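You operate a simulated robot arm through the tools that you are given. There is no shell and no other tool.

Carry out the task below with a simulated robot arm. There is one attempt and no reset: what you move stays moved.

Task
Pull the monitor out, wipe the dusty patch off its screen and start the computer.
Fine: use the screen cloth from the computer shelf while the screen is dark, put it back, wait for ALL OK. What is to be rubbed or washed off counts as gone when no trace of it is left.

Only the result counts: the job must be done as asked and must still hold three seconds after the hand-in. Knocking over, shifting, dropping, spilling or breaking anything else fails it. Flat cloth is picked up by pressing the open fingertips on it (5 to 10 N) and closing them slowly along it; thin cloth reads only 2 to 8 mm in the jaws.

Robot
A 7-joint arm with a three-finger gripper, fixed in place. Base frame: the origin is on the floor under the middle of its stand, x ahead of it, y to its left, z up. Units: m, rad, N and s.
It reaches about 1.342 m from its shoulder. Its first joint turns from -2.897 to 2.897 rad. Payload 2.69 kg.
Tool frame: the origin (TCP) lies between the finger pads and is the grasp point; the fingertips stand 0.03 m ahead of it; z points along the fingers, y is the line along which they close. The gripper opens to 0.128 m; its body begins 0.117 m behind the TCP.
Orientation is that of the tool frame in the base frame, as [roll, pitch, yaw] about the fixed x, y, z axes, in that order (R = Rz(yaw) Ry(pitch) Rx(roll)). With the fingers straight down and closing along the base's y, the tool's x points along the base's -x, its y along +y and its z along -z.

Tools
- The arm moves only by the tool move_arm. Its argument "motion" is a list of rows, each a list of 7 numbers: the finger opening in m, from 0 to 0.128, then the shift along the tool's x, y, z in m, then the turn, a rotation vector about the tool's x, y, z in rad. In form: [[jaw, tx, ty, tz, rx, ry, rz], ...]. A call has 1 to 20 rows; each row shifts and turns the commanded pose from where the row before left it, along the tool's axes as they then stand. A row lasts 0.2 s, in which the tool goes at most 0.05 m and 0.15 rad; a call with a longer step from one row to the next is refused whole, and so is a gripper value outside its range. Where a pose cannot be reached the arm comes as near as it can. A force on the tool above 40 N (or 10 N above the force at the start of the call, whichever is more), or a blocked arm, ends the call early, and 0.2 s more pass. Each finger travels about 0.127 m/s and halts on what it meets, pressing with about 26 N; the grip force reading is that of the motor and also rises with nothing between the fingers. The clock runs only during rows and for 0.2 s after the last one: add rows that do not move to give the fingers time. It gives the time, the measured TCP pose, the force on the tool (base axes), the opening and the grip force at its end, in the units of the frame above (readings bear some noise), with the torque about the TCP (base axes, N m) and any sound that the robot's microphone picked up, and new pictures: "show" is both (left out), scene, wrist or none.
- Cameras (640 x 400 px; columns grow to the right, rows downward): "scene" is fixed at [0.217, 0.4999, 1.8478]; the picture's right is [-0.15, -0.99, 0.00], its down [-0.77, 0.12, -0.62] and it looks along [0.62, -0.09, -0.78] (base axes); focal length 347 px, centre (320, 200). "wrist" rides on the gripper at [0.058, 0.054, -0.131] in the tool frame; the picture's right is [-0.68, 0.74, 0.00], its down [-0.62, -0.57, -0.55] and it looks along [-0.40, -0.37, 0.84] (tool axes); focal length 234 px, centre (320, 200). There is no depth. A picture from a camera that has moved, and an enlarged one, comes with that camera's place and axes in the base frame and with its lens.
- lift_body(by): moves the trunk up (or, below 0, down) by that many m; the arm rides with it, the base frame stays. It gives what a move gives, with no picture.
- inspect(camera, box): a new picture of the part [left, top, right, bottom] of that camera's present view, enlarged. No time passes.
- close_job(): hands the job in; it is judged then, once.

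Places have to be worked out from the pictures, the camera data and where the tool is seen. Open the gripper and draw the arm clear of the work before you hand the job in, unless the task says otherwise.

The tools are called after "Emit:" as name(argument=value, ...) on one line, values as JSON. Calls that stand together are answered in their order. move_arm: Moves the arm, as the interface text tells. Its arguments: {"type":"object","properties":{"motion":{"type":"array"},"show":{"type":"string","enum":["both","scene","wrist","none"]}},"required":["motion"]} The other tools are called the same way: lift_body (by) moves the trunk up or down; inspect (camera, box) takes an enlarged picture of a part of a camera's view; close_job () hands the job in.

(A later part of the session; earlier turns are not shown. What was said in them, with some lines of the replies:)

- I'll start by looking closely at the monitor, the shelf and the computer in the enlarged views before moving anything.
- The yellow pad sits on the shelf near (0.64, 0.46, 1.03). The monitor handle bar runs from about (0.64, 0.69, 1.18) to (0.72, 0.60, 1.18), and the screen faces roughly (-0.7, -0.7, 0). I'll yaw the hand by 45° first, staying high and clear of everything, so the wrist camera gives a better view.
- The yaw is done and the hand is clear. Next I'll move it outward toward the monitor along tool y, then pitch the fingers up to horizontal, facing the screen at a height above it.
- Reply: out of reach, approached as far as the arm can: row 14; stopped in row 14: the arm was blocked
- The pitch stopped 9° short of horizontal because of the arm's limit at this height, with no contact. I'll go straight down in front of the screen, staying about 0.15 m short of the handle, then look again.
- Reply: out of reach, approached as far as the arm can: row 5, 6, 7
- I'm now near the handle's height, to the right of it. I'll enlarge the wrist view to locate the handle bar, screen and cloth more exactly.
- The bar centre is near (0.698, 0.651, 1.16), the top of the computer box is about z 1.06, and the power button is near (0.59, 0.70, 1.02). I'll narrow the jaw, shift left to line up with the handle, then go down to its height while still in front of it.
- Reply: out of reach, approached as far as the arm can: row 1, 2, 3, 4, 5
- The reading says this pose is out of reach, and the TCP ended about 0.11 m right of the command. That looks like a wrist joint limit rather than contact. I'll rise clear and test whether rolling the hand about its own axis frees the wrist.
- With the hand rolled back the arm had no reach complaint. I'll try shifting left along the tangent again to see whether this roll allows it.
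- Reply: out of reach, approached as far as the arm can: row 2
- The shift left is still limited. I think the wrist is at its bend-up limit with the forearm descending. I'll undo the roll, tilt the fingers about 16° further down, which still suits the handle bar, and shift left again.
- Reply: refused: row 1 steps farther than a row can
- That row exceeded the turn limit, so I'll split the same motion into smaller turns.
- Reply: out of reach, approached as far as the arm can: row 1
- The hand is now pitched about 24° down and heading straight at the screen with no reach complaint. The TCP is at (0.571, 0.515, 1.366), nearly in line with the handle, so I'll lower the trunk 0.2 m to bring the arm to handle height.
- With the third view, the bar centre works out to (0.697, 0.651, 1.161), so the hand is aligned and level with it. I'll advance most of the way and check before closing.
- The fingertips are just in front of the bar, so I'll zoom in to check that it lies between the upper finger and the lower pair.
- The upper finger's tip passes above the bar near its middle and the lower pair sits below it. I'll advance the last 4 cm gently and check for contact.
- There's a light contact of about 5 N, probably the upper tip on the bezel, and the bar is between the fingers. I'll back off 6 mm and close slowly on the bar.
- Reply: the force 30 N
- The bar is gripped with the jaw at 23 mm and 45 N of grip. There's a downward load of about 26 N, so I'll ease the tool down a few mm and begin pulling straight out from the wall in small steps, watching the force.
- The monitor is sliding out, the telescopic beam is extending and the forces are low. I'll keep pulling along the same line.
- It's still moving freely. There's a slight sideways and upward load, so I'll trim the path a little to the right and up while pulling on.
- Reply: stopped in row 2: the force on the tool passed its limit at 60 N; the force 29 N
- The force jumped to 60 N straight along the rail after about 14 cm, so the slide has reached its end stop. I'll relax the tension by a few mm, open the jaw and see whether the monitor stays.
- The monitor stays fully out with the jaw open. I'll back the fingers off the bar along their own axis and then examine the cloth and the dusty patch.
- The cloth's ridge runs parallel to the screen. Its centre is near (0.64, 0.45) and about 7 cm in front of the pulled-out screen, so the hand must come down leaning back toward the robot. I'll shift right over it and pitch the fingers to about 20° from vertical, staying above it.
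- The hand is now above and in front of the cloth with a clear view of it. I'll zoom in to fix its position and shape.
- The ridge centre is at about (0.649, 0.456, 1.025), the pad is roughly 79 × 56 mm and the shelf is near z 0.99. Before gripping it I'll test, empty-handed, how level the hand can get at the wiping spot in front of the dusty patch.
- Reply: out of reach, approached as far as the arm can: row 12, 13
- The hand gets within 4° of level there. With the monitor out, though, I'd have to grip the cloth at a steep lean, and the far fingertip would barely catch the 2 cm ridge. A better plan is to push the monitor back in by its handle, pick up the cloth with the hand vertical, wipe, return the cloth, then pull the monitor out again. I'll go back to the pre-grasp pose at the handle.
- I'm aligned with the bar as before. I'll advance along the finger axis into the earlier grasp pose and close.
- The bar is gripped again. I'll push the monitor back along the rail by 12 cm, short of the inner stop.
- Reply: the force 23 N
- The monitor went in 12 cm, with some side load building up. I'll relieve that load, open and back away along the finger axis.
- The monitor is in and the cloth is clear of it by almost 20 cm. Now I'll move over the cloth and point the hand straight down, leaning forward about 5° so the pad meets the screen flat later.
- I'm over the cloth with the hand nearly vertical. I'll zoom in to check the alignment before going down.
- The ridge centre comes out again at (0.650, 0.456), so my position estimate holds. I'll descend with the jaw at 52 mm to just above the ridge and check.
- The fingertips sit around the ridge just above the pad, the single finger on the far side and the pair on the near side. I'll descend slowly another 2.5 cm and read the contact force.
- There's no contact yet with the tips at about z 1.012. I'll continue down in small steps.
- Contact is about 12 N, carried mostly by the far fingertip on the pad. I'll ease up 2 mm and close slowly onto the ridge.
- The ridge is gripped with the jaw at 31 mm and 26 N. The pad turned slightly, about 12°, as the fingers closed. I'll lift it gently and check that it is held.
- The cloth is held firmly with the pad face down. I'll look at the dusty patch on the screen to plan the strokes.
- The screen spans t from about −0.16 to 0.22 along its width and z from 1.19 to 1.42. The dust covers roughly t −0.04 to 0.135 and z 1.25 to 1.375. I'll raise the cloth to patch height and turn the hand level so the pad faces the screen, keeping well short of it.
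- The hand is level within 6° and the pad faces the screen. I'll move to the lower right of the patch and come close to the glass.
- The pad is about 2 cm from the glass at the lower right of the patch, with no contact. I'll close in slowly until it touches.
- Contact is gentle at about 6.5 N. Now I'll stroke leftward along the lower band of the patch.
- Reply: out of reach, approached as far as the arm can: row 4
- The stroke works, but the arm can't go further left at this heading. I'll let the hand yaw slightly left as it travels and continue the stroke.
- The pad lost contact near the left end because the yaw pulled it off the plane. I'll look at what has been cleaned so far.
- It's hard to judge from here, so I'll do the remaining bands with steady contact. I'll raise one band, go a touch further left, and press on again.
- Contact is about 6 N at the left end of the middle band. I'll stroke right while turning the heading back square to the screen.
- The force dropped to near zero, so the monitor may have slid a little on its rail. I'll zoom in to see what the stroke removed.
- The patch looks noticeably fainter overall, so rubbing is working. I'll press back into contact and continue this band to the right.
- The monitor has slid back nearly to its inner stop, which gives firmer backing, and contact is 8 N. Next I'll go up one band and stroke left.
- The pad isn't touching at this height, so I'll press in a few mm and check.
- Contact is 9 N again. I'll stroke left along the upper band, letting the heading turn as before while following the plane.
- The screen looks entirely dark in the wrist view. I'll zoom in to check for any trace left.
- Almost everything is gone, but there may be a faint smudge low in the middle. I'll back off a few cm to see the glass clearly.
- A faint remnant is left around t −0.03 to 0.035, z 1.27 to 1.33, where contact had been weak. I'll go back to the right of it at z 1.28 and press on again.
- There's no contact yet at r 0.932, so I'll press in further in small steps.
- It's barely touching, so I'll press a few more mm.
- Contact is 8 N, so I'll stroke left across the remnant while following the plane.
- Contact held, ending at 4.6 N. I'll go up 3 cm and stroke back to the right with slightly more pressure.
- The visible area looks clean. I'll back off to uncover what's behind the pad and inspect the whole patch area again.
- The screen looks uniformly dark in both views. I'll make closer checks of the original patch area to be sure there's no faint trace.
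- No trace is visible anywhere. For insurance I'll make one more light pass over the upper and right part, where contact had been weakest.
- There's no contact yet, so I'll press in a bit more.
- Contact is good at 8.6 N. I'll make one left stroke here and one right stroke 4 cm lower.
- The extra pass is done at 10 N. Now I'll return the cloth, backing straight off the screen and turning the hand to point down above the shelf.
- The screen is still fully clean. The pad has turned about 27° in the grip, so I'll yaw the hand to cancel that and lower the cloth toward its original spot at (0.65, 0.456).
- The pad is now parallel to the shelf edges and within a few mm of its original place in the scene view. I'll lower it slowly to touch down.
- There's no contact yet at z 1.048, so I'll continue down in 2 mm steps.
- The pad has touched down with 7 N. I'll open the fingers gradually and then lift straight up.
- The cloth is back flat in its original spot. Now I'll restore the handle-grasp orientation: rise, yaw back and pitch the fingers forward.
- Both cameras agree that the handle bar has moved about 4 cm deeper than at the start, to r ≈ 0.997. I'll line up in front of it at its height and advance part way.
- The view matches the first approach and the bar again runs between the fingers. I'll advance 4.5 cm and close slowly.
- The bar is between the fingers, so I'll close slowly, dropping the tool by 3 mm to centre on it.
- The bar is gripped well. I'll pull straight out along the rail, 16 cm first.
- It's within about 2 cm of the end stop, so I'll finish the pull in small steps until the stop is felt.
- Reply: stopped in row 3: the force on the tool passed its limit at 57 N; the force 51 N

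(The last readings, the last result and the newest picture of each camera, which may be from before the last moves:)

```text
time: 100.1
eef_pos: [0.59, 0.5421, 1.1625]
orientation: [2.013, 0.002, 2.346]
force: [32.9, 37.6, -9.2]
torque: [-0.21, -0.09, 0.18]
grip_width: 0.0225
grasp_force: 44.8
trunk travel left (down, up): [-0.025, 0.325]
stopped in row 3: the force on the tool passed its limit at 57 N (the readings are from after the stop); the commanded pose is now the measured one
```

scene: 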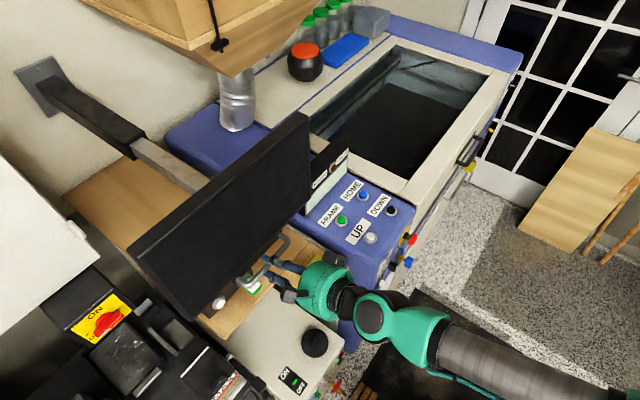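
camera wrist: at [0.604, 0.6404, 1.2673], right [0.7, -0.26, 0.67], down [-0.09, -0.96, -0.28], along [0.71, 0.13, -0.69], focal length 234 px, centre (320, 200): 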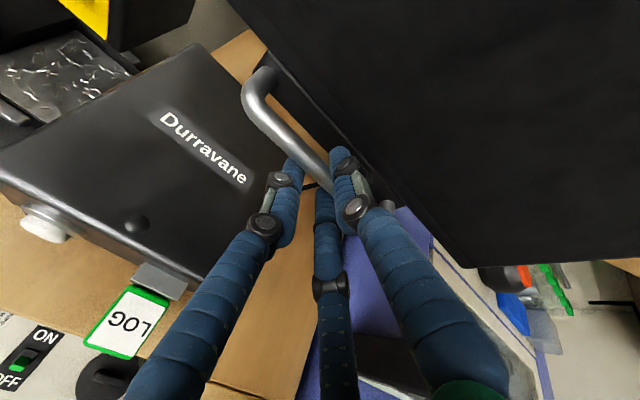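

The end stop is reached, so the monitor is fully out. I'll relax the tension, open and back away from the handle.

Emit:
move_arm(motion=[[0.0, 0, 0.0011, 0.0023, 0, 0, 0], [0.01, 0, 0, 0, 0, 0, 0], [0.02, 0, 0, 0, 0, 0, 0], [0.03, 0, 0, 0, 0, 0, 0], [0.04, 0, 0, 0, 0, 0, 0], [0.05, 0, 0, 0, 0, 0, 0], [0.06, 0, 0, 0, 0, 0, 0], [0.06, 0, 0, 0, 0, 0, 0], [0.06, 0, 0, -0.02, 0, 0, 0], [0.06, 0, 0, -0.04, 0, 0, 0], [0.06, 0, 0, -0.04, 0, 0, 0], [0.06, 0, 0, -0.03, 0, 0, 0], [0.06, 0, 0, 0, 0, 0, 0]])

Emit:
inspect(camera="scene", box=[190, 220, 320, 320])

Emit:
inspect(camera="wrist", box=[180, 20, 400, 180])

```text
time: 102.9
eef_pos: [0.5041, 0.4584, 1.2205]
orientation: [2.008, 0.002, 2.347]
force: [-0.7, -0.4, 0.8]
torque: [-0.02, 0.07, -0.02]
grip_width: 0.0602
grasp_force: 0.1
trunk travel left (down, up): [-0.025, 0.325]
camera wrist: at [0.3952, 0.4331, 1.3242], right [0.7, -0.26, 0.67], down [-0.09, -0.96, -0.28], along [0.71, 0.13, -0.69], focal length 234 px, centre (320, 200)
```

scene: 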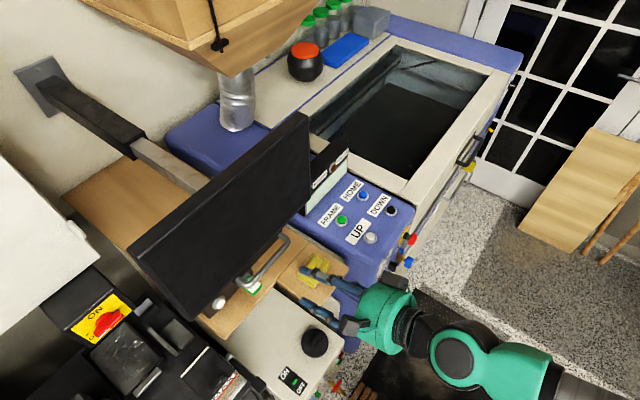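
wrist: 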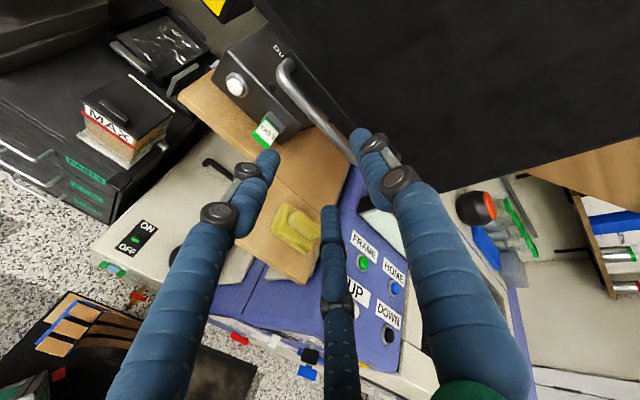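

```text
4.00 times, centred on (255, 270) of scene
camera zoom: at [0.217, 0.4999, 1.8478], right [-0.15, -0.99, 0.0], down [-0.77, 0.12, -0.62], along [0.62, -0.09, -0.78], focal length 1387 px, centre (580, -80)
```

zoom: 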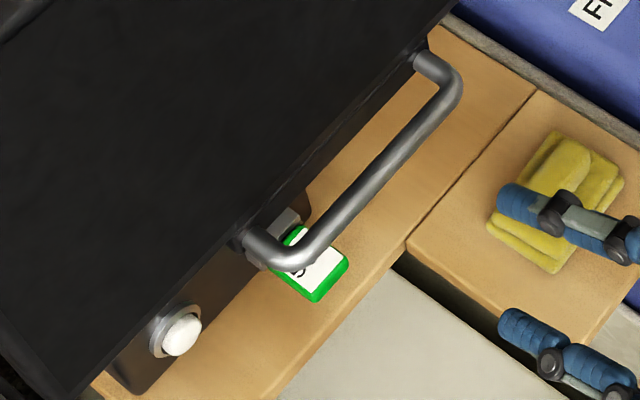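

```text
2.50 times, centred on (290, 100) of wrist
camera zoom: at [0.3952, 0.4331, 1.3242], right [0.7, -0.26, 0.67], down [-0.09, -0.96, -0.28], along [0.71, 0.13, -0.69], focal length 585 px, centre (395, 450)
```

zoom: 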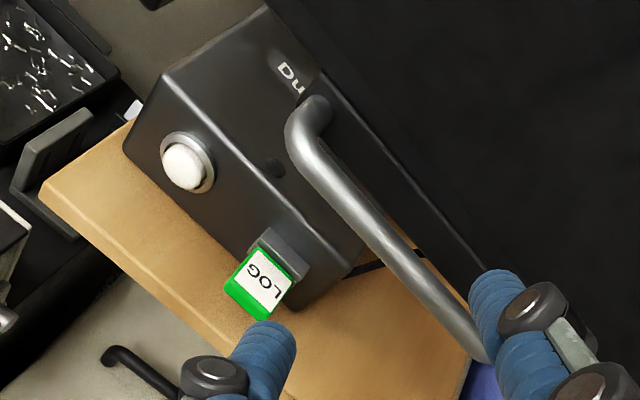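

The monitor is out, the screen is clean and the cloth is in place. The power button is at about (0.585, 0.695, 1.024) on the computer's front, so I'll close the fingers, move left in front of it, turn slightly toward it and descend, still well back.

Emit:
move_arm(motion=[[0.04, 0.036, 0, 0, 0, 0, 0], [0.02, 0.036, 0, 0, 0, 0, 0], [0.0, 0.036, 0, 0, 0, 0, 0], [0.0, 0, 0, 0, 0, 0.068, -0.0318], [0.0, 0, 0, 0, 0, 0.068, -0.0318], [0.0, 0, -0.0408, 0.0191, 0, 0, 0], [0.0, 0, -0.0408, 0.0191, 0, 0, 0], [0.0, 0, -0.0408, 0.0191, 0, 0, 0], [0.0, 0, 0, 0, 0, 0, 0]])

```text
time: 104.9
eef_pos: [0.4326, 0.5367, 1.0883]
orientation: [2.007, 0.001, 2.498]
force: [0.0, 0.4, 0.4]
torque: [0.03, -0.03, -0.01]
grip_width: 0.0022
grasp_force: 25.6
trunk travel left (down, up): [-0.025, 0.325]
camera wrist: at [0.3297, 0.4961, 1.1926], right [0.73, -0.16, 0.67], down [0.05, -0.96, -0.28], along [0.68, 0.24, -0.69], focal length 234 px, centre (320, 200)
```

scene: 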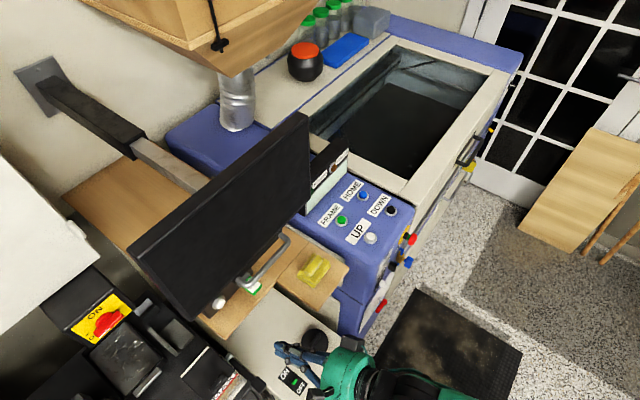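
wrist: 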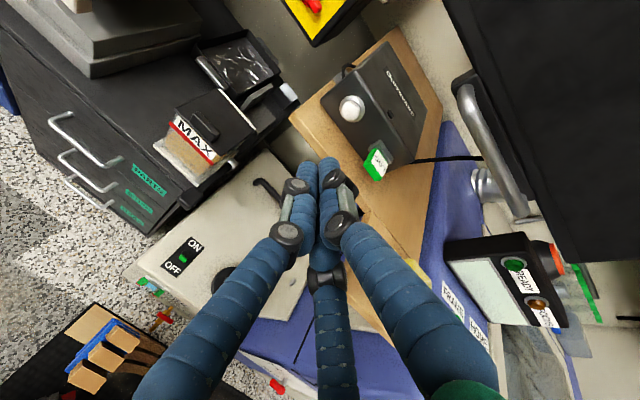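

There's no reach problem here. With this view the button comes out at (0.586, 0.696, 1.027), so I'll bring the closed fingertips to about 3.5 cm in front of it.

Emit:
move_arm(motion=[[0.0, -0.0054, 0.0057, 0.0404, 0, 0, 0], [0.0, -0.0054, 0.0057, 0.0404, 0, 0, 0], [0.0, -0.0054, 0.0057, 0.0404, 0, 0, 0], [0.0, -0.0055, 0.0058, 0.0404, 0, 0, 0], [0.0, 0, 0, 0, 0, 0, 0]])

Emit:
inspect(camera="wrist", box=[220, 60, 440, 240])

Emit:
inspect(camera="scene", box=[190, 250, 310, 350])

```text
time: 106.1
eef_pos: [0.5428, 0.6507, 1.0398]
orientation: [2.005, 0.001, 2.499]
force: [0.2, -0.3, 0.9]
torque: [-0.04, 0.04, 0.0]
grip_width: 0.0024
grasp_force: 25.4
trunk travel left (down, up): [-0.025, 0.325]
camera wrist: at [0.439, 0.6094, 1.1437], right [0.73, -0.16, 0.67], down [0.05, -0.96, -0.28], along [0.69, 0.24, -0.69], focal length 234 px, centre (320, 200)
```

scene: 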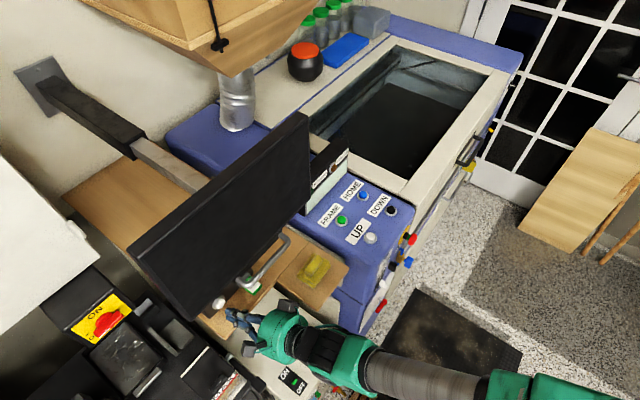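
wrist: 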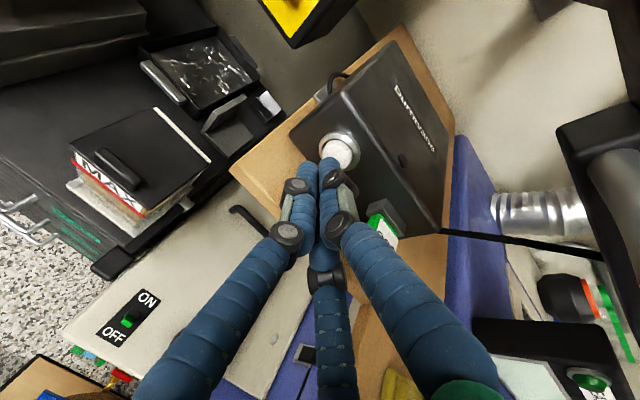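

```text
2.22 times, centred on (330, 150) of wrist
camera zoom: at [0.439, 0.6094, 1.1437], right [0.73, -0.16, 0.67], down [0.05, -0.96, -0.28], along [0.69, 0.24, -0.69], focal length 520 px, centre (298, 311)
```

zoom: 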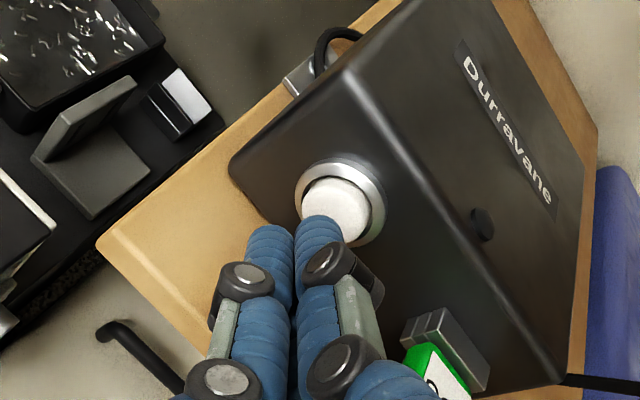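

```text
4.00 times, centred on (250, 300) of scene
camera zoom: at [0.217, 0.4999, 1.8478], right [-0.15, -0.99, 0.0], down [-0.77, 0.12, -0.62], along [0.62, -0.09, -0.78], focal length 1387 px, centre (600, -200)
```

zoom: 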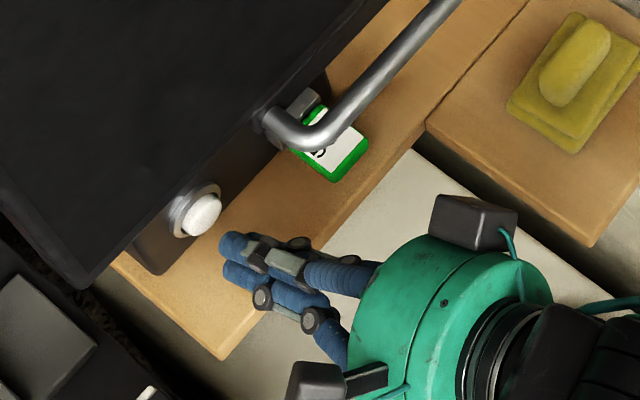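

The tips line up with the button to within about 5 mm. I'll nudge slightly right and advance to just short of it, then look again.

Emit:
move_arm(motion=[[0.0, -0.005, -0.001, -0.0002, 0, 0, 0], [0.0, -0.0017, 0.005, 0.0108, 0, 0, 0], [0.0, -0.0014, 0.0042, 0.009, 0, 0, 0], [0.0, 0, 0, 0, 0, 0, 0]])

Emit:
inspect(camera="wrist", box=[240, 80, 420, 230])

Emit:
inspect(camera="scene", box=[190, 250, 290, 340])

```text
time: 107.1
eef_pos: [0.561, 0.6625, 1.0366]
orientation: [2.007, -0.001, 2.498]
force: [0.6, -0.3, 0.7]
torque: [0.01, 0.02, 0.01]
grip_width: 0.0022
grasp_force: 25.9
trunk travel left (down, up): [-0.025, 0.325]
camera wrist: at [0.4582, 0.6213, 1.1415], right [0.73, -0.16, 0.67], down [0.05, -0.96, -0.28], along [0.68, 0.24, -0.69], focal length 234 px, centre (320, 200)
```

scene: 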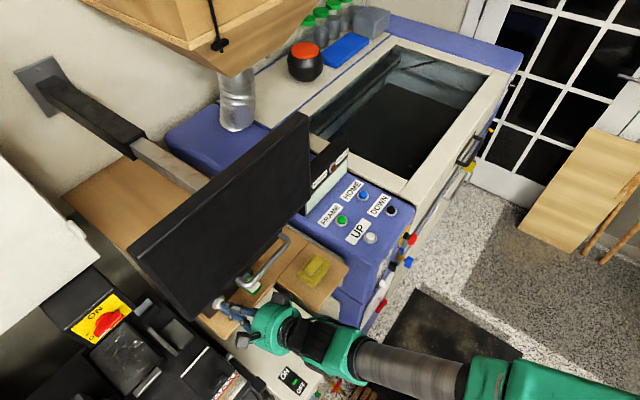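
wrist: 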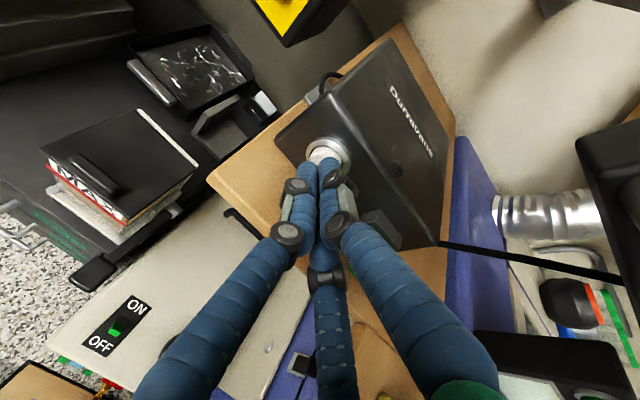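

```text
2.67 times, centred on (330, 155) of wrist
camera zoom: at [0.4582, 0.6213, 1.1415], right [0.73, -0.16, 0.67], down [0.05, -0.96, -0.28], along [0.68, 0.24, -0.69], focal length 624 px, centre (293, 320)
```

zoom: 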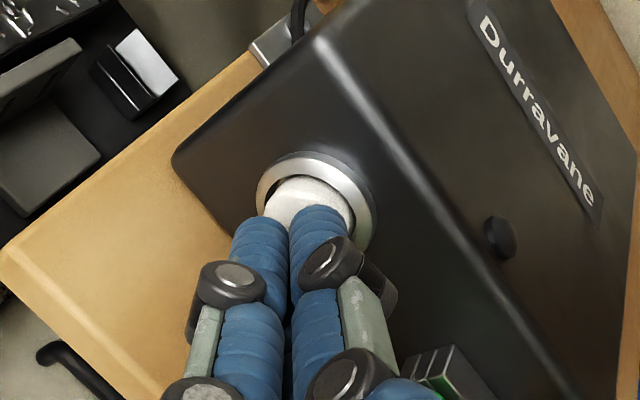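

```text
4.44 times, centred on (240, 295) of scene
camera zoom: at [0.217, 0.4999, 1.8478], right [-0.15, -0.99, 0.0], down [-0.77, 0.12, -0.62], along [0.62, -0.09, -0.78], focal length 1541 px, centre (676, -222)
```

zoom: 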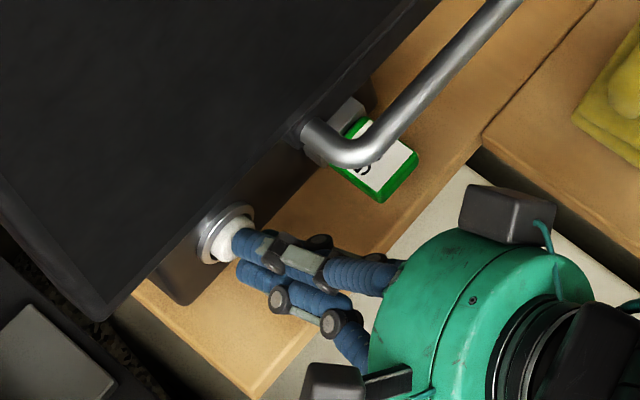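

The tips are right at the button face. I'll press along the inward direction in small steps, watching force and sound.

Emit:
move_arm(motion=[[0.0, 0.0004, 0.0017, 0.0036, 0, 0, 0], [0.0, 0.0004, 0.0017, 0.0036, 0, 0, 0], [0.0, -0.0006, 0.0017, 0.0036, 0, 0, 0], [0.0, 0, 0, 0, 0, 0, 0]], show="scene")

```text
time: 108.1
eef_pos: [0.5678, 0.6697, 1.0374]
orientation: [2.008, -0.001, 2.497]
force: [-10.5, -20.0, 4.5]
torque: [0.11, -0.08, -0.23]
grip_width: 0.0022
grasp_force: 25.6
trunk travel left (down, up): [-0.025, 0.325]
heard: click
```

scene: 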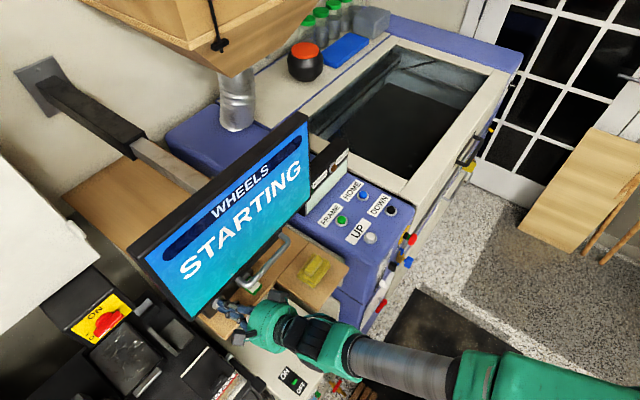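

It clicked and the screen lit with "WHEELS STARTING". I'll release the button by backing straight off and retreat clear, then wait for ALL OK.

Emit:
move_arm(motion=[[0.0, 0.0014, -0.0042, -0.009, 0, 0, 0], [0.0, 0.0028, -0.0084, -0.0179, 0, 0, 0], [0.0, 0.0042, -0.0125, -0.0269, 0, 0, 0], [0.0, 0.0042, -0.0125, -0.0269, 0, 0, 0], [0.02, 0, 0.03, -0.02, 0, 0, 0], [0.04, 0, 0.03, -0.02, 0, 0, 0], [0.06, 0, 0.03, -0.02, 0, 0, 0]])

```text
time: 109.7
eef_pos: [0.4931, 0.5936, 1.1469]
orientation: [2.011, 0.002, 2.498]
force: [-0.7, 0.3, -0.3]
torque: [0.0, -0.01, 0.03]
grip_width: 0.0598
grasp_force: 0.0
trunk travel left (down, up): [-0.025, 0.325]
camera wrist: at [0.3897, 0.5527, 1.25], right [0.73, -0.16, 0.67], down [0.05, -0.96, -0.28], along [0.68, 0.24, -0.69], focal length 234 px, centre (320, 200)
```

scene: 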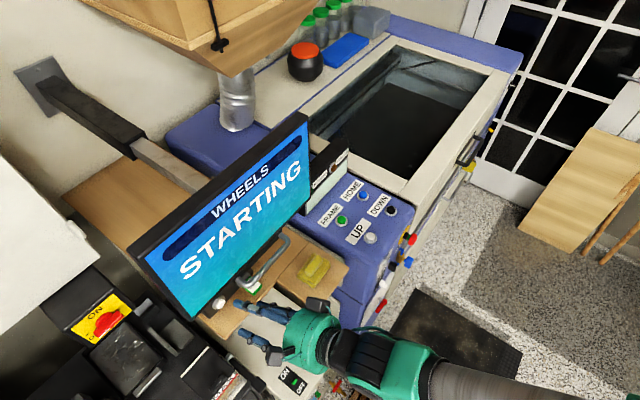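
wrist: 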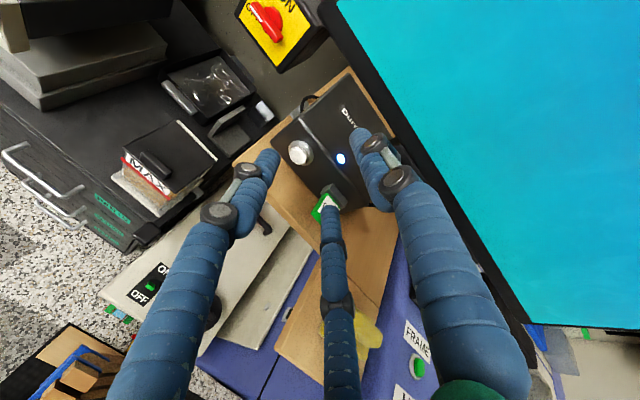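

The computer's blue light is on and the screen reads "STARTING". I'll draw the arm further back and wait.

Emit:
move_arm(motion=[[0.08, 0, 0, -0.04, 0, 0, 0], [0.1, -0.02, 0, -0.04, 0, 0, 0], [0.1, -0.02, 0.02, -0.02, 0, 0, 0], [0.1, -0.02, 0.02, 0, 0, 0, 0], [0.1, 0, 0, 0, 0, 0, 0], [0.1, 0, 0, 0, 0, 0, 0], [0.1, 0, 0, 0, 0, 0, 0], [0.1, 0, 0, 0, 0, 0, 0], [0.1, 0, 0, 0, 0, 0, 0], [0.1, 0, 0, 0, 0, 0, 0], [0.1, 0, 0, 0, 0, 0, 0], [0.1, 0, 0, 0, 0, 0, 0], [0.1, 0, 0, 0, 0, 0, 0], [0.1, 0, 0, 0, 0, 0, 0], [0.1, 0, 0, 0, 0, 0, 0], [0.1, 0, 0, 0, 0, 0, 0], [0.1, 0, 0, 0, 0, 0, 0], [0.1, 0, 0, 0, 0, 0, 0], [0.1, 0, 0, 0, 0, 0, 0], [0.1, 0, 0, 0, 0, 0, 0]])

```text
time: 113.9
eef_pos: [0.4971, 0.4984, 1.2246]
orientation: [2.009, -0.001, 2.497]
force: [1.5, -0.2, -0.1]
torque: [0.01, 0.02, -0.02]
grip_width: 0.1
grasp_force: 0.0
trunk travel left (down, up): [-0.025, 0.325]
camera wrist: at [0.3934, 0.457, 1.3301], right [0.73, -0.16, 0.67], down [0.05, -0.96, -0.28], along [0.68, 0.24, -0.69], focal length 234 px, centre (320, 200)
```

scene: 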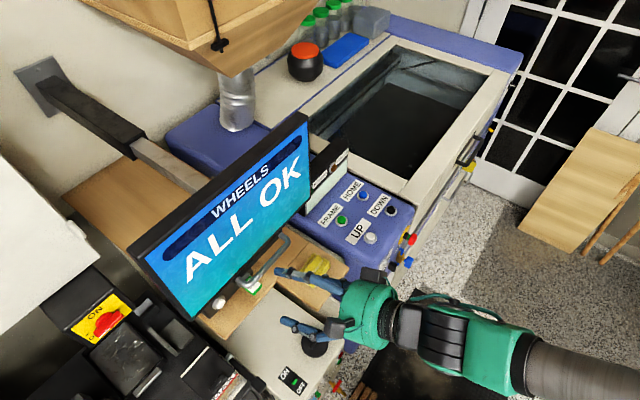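
wrist: 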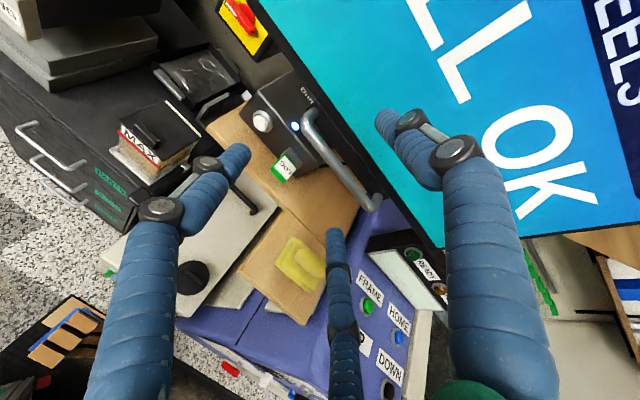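

The screen shows "ALL OK". I'll draw the arm further clear and do a final check of the screen, the cloth and the surroundings.

Emit:
move_arm(motion=[[0.1, 0, 0.02, -0.03, 0, 0, 0], [0.1, 0, 0.03, -0.03, 0, 0, 0], [0.1, 0, 0.03, -0.03, 0, 0, 0], [0.1, 0, 0, 0, 0, 0, 0], [0.1, 0, 0, 0, 0, 0, 0]])

Emit:
inspect(camera="scene", box=[120, 100, 350, 340])

Emit:
inspect(camera="scene", box=[270, 230, 370, 310])

```text
time: 115.1
eef_pos: [0.4825, 0.4595, 1.3358]
orientation: [1.975, 0.02, 2.463]
force: [-0.2, 0.3, -0.2]
torque: [-0.02, -0.02, -0.01]
grip_width: 0.0997
grasp_force: 0.2
out of reach, approached as far as the arm can: row 3
trunk travel left (down, up): [-0.025, 0.325]
camera wrist: at [0.3734, 0.4204, 1.435], right [0.7, -0.19, 0.69], down [0.03, -0.96, -0.29], along [0.72, 0.22, -0.66], focal length 234 px, centre (320, 200)
```

scene: 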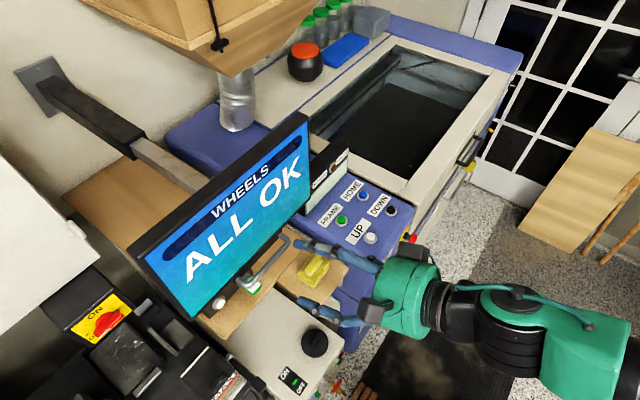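
wrist: 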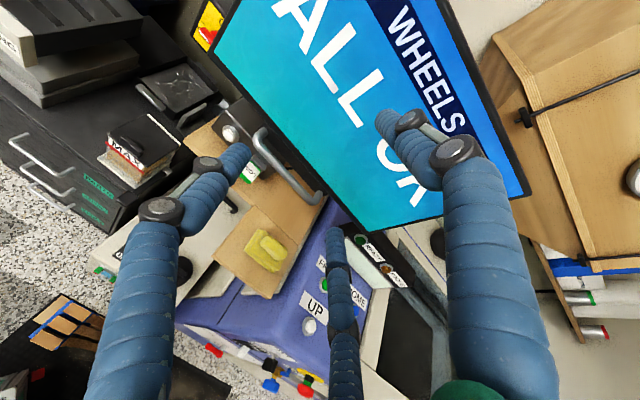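

```text
1.67 times, centred on (235, 220) of scene
camera zoom: at [0.217, 0.4999, 1.8478], right [-0.15, -0.99, 0.0], down [-0.77, 0.12, -0.62], along [0.62, -0.09, -0.78], focal length 578 px, centre (462, 167)
```

zoom: 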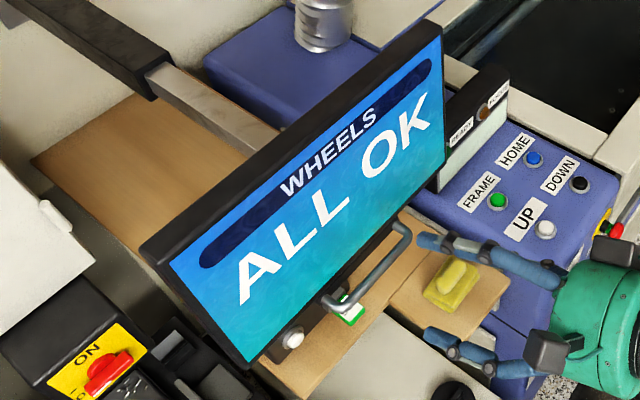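

```text
5.00 times, centred on (320, 270) of scene
camera zoom: at [0.217, 0.4999, 1.8478], right [-0.15, -0.99, 0.0], down [-0.77, 0.12, -0.62], along [0.62, -0.09, -0.78], focal length 1734 px, centre (320, -150)
```

zoom: 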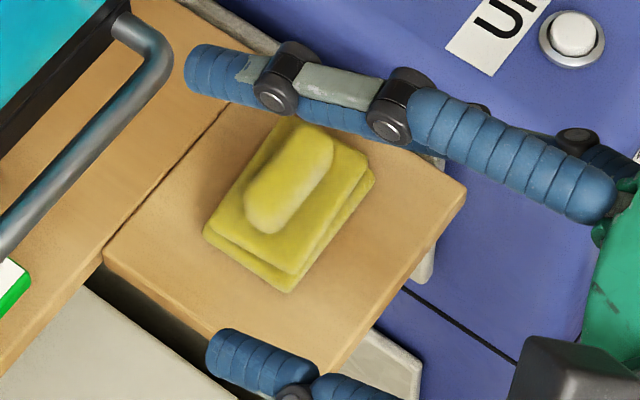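

The screen is clean and reads ALL OK, the monitor is fully out, the cloth is back in its place, and the gripper is open and clear. I'm handing the job in.

Emit:
close_job()

```text
The job is handed in.
```

The job is finished and handed in. I haven't been told how it was judged.

- **Monitor:** it is pulled out to the end of its slide and stayed there when I let go.
- **Screen:** I wiped the dusty patch with the yellow cloth while the screen was dark. Close-up views afterwards showed no trace.
- **Cloth:** it is back flat in its original spot on the shelf, within a few millimetres.
- **Computer:** I pressed the power button once and heard it click. The screen went from "STARTING" to "ALL OK", and still showed it a little over a second later, just before I handed the job in.

I pulled the monitor out, pushed it back in, then pulled it out again. With it out there wasn't room to grip the cloth properly, so I wiped the screen with the monitor in. During the wiping it slid a few centimetres further in than where it started.

The gripper is open and the arm is clear of the work. I saw nothing else shifted or knocked over.
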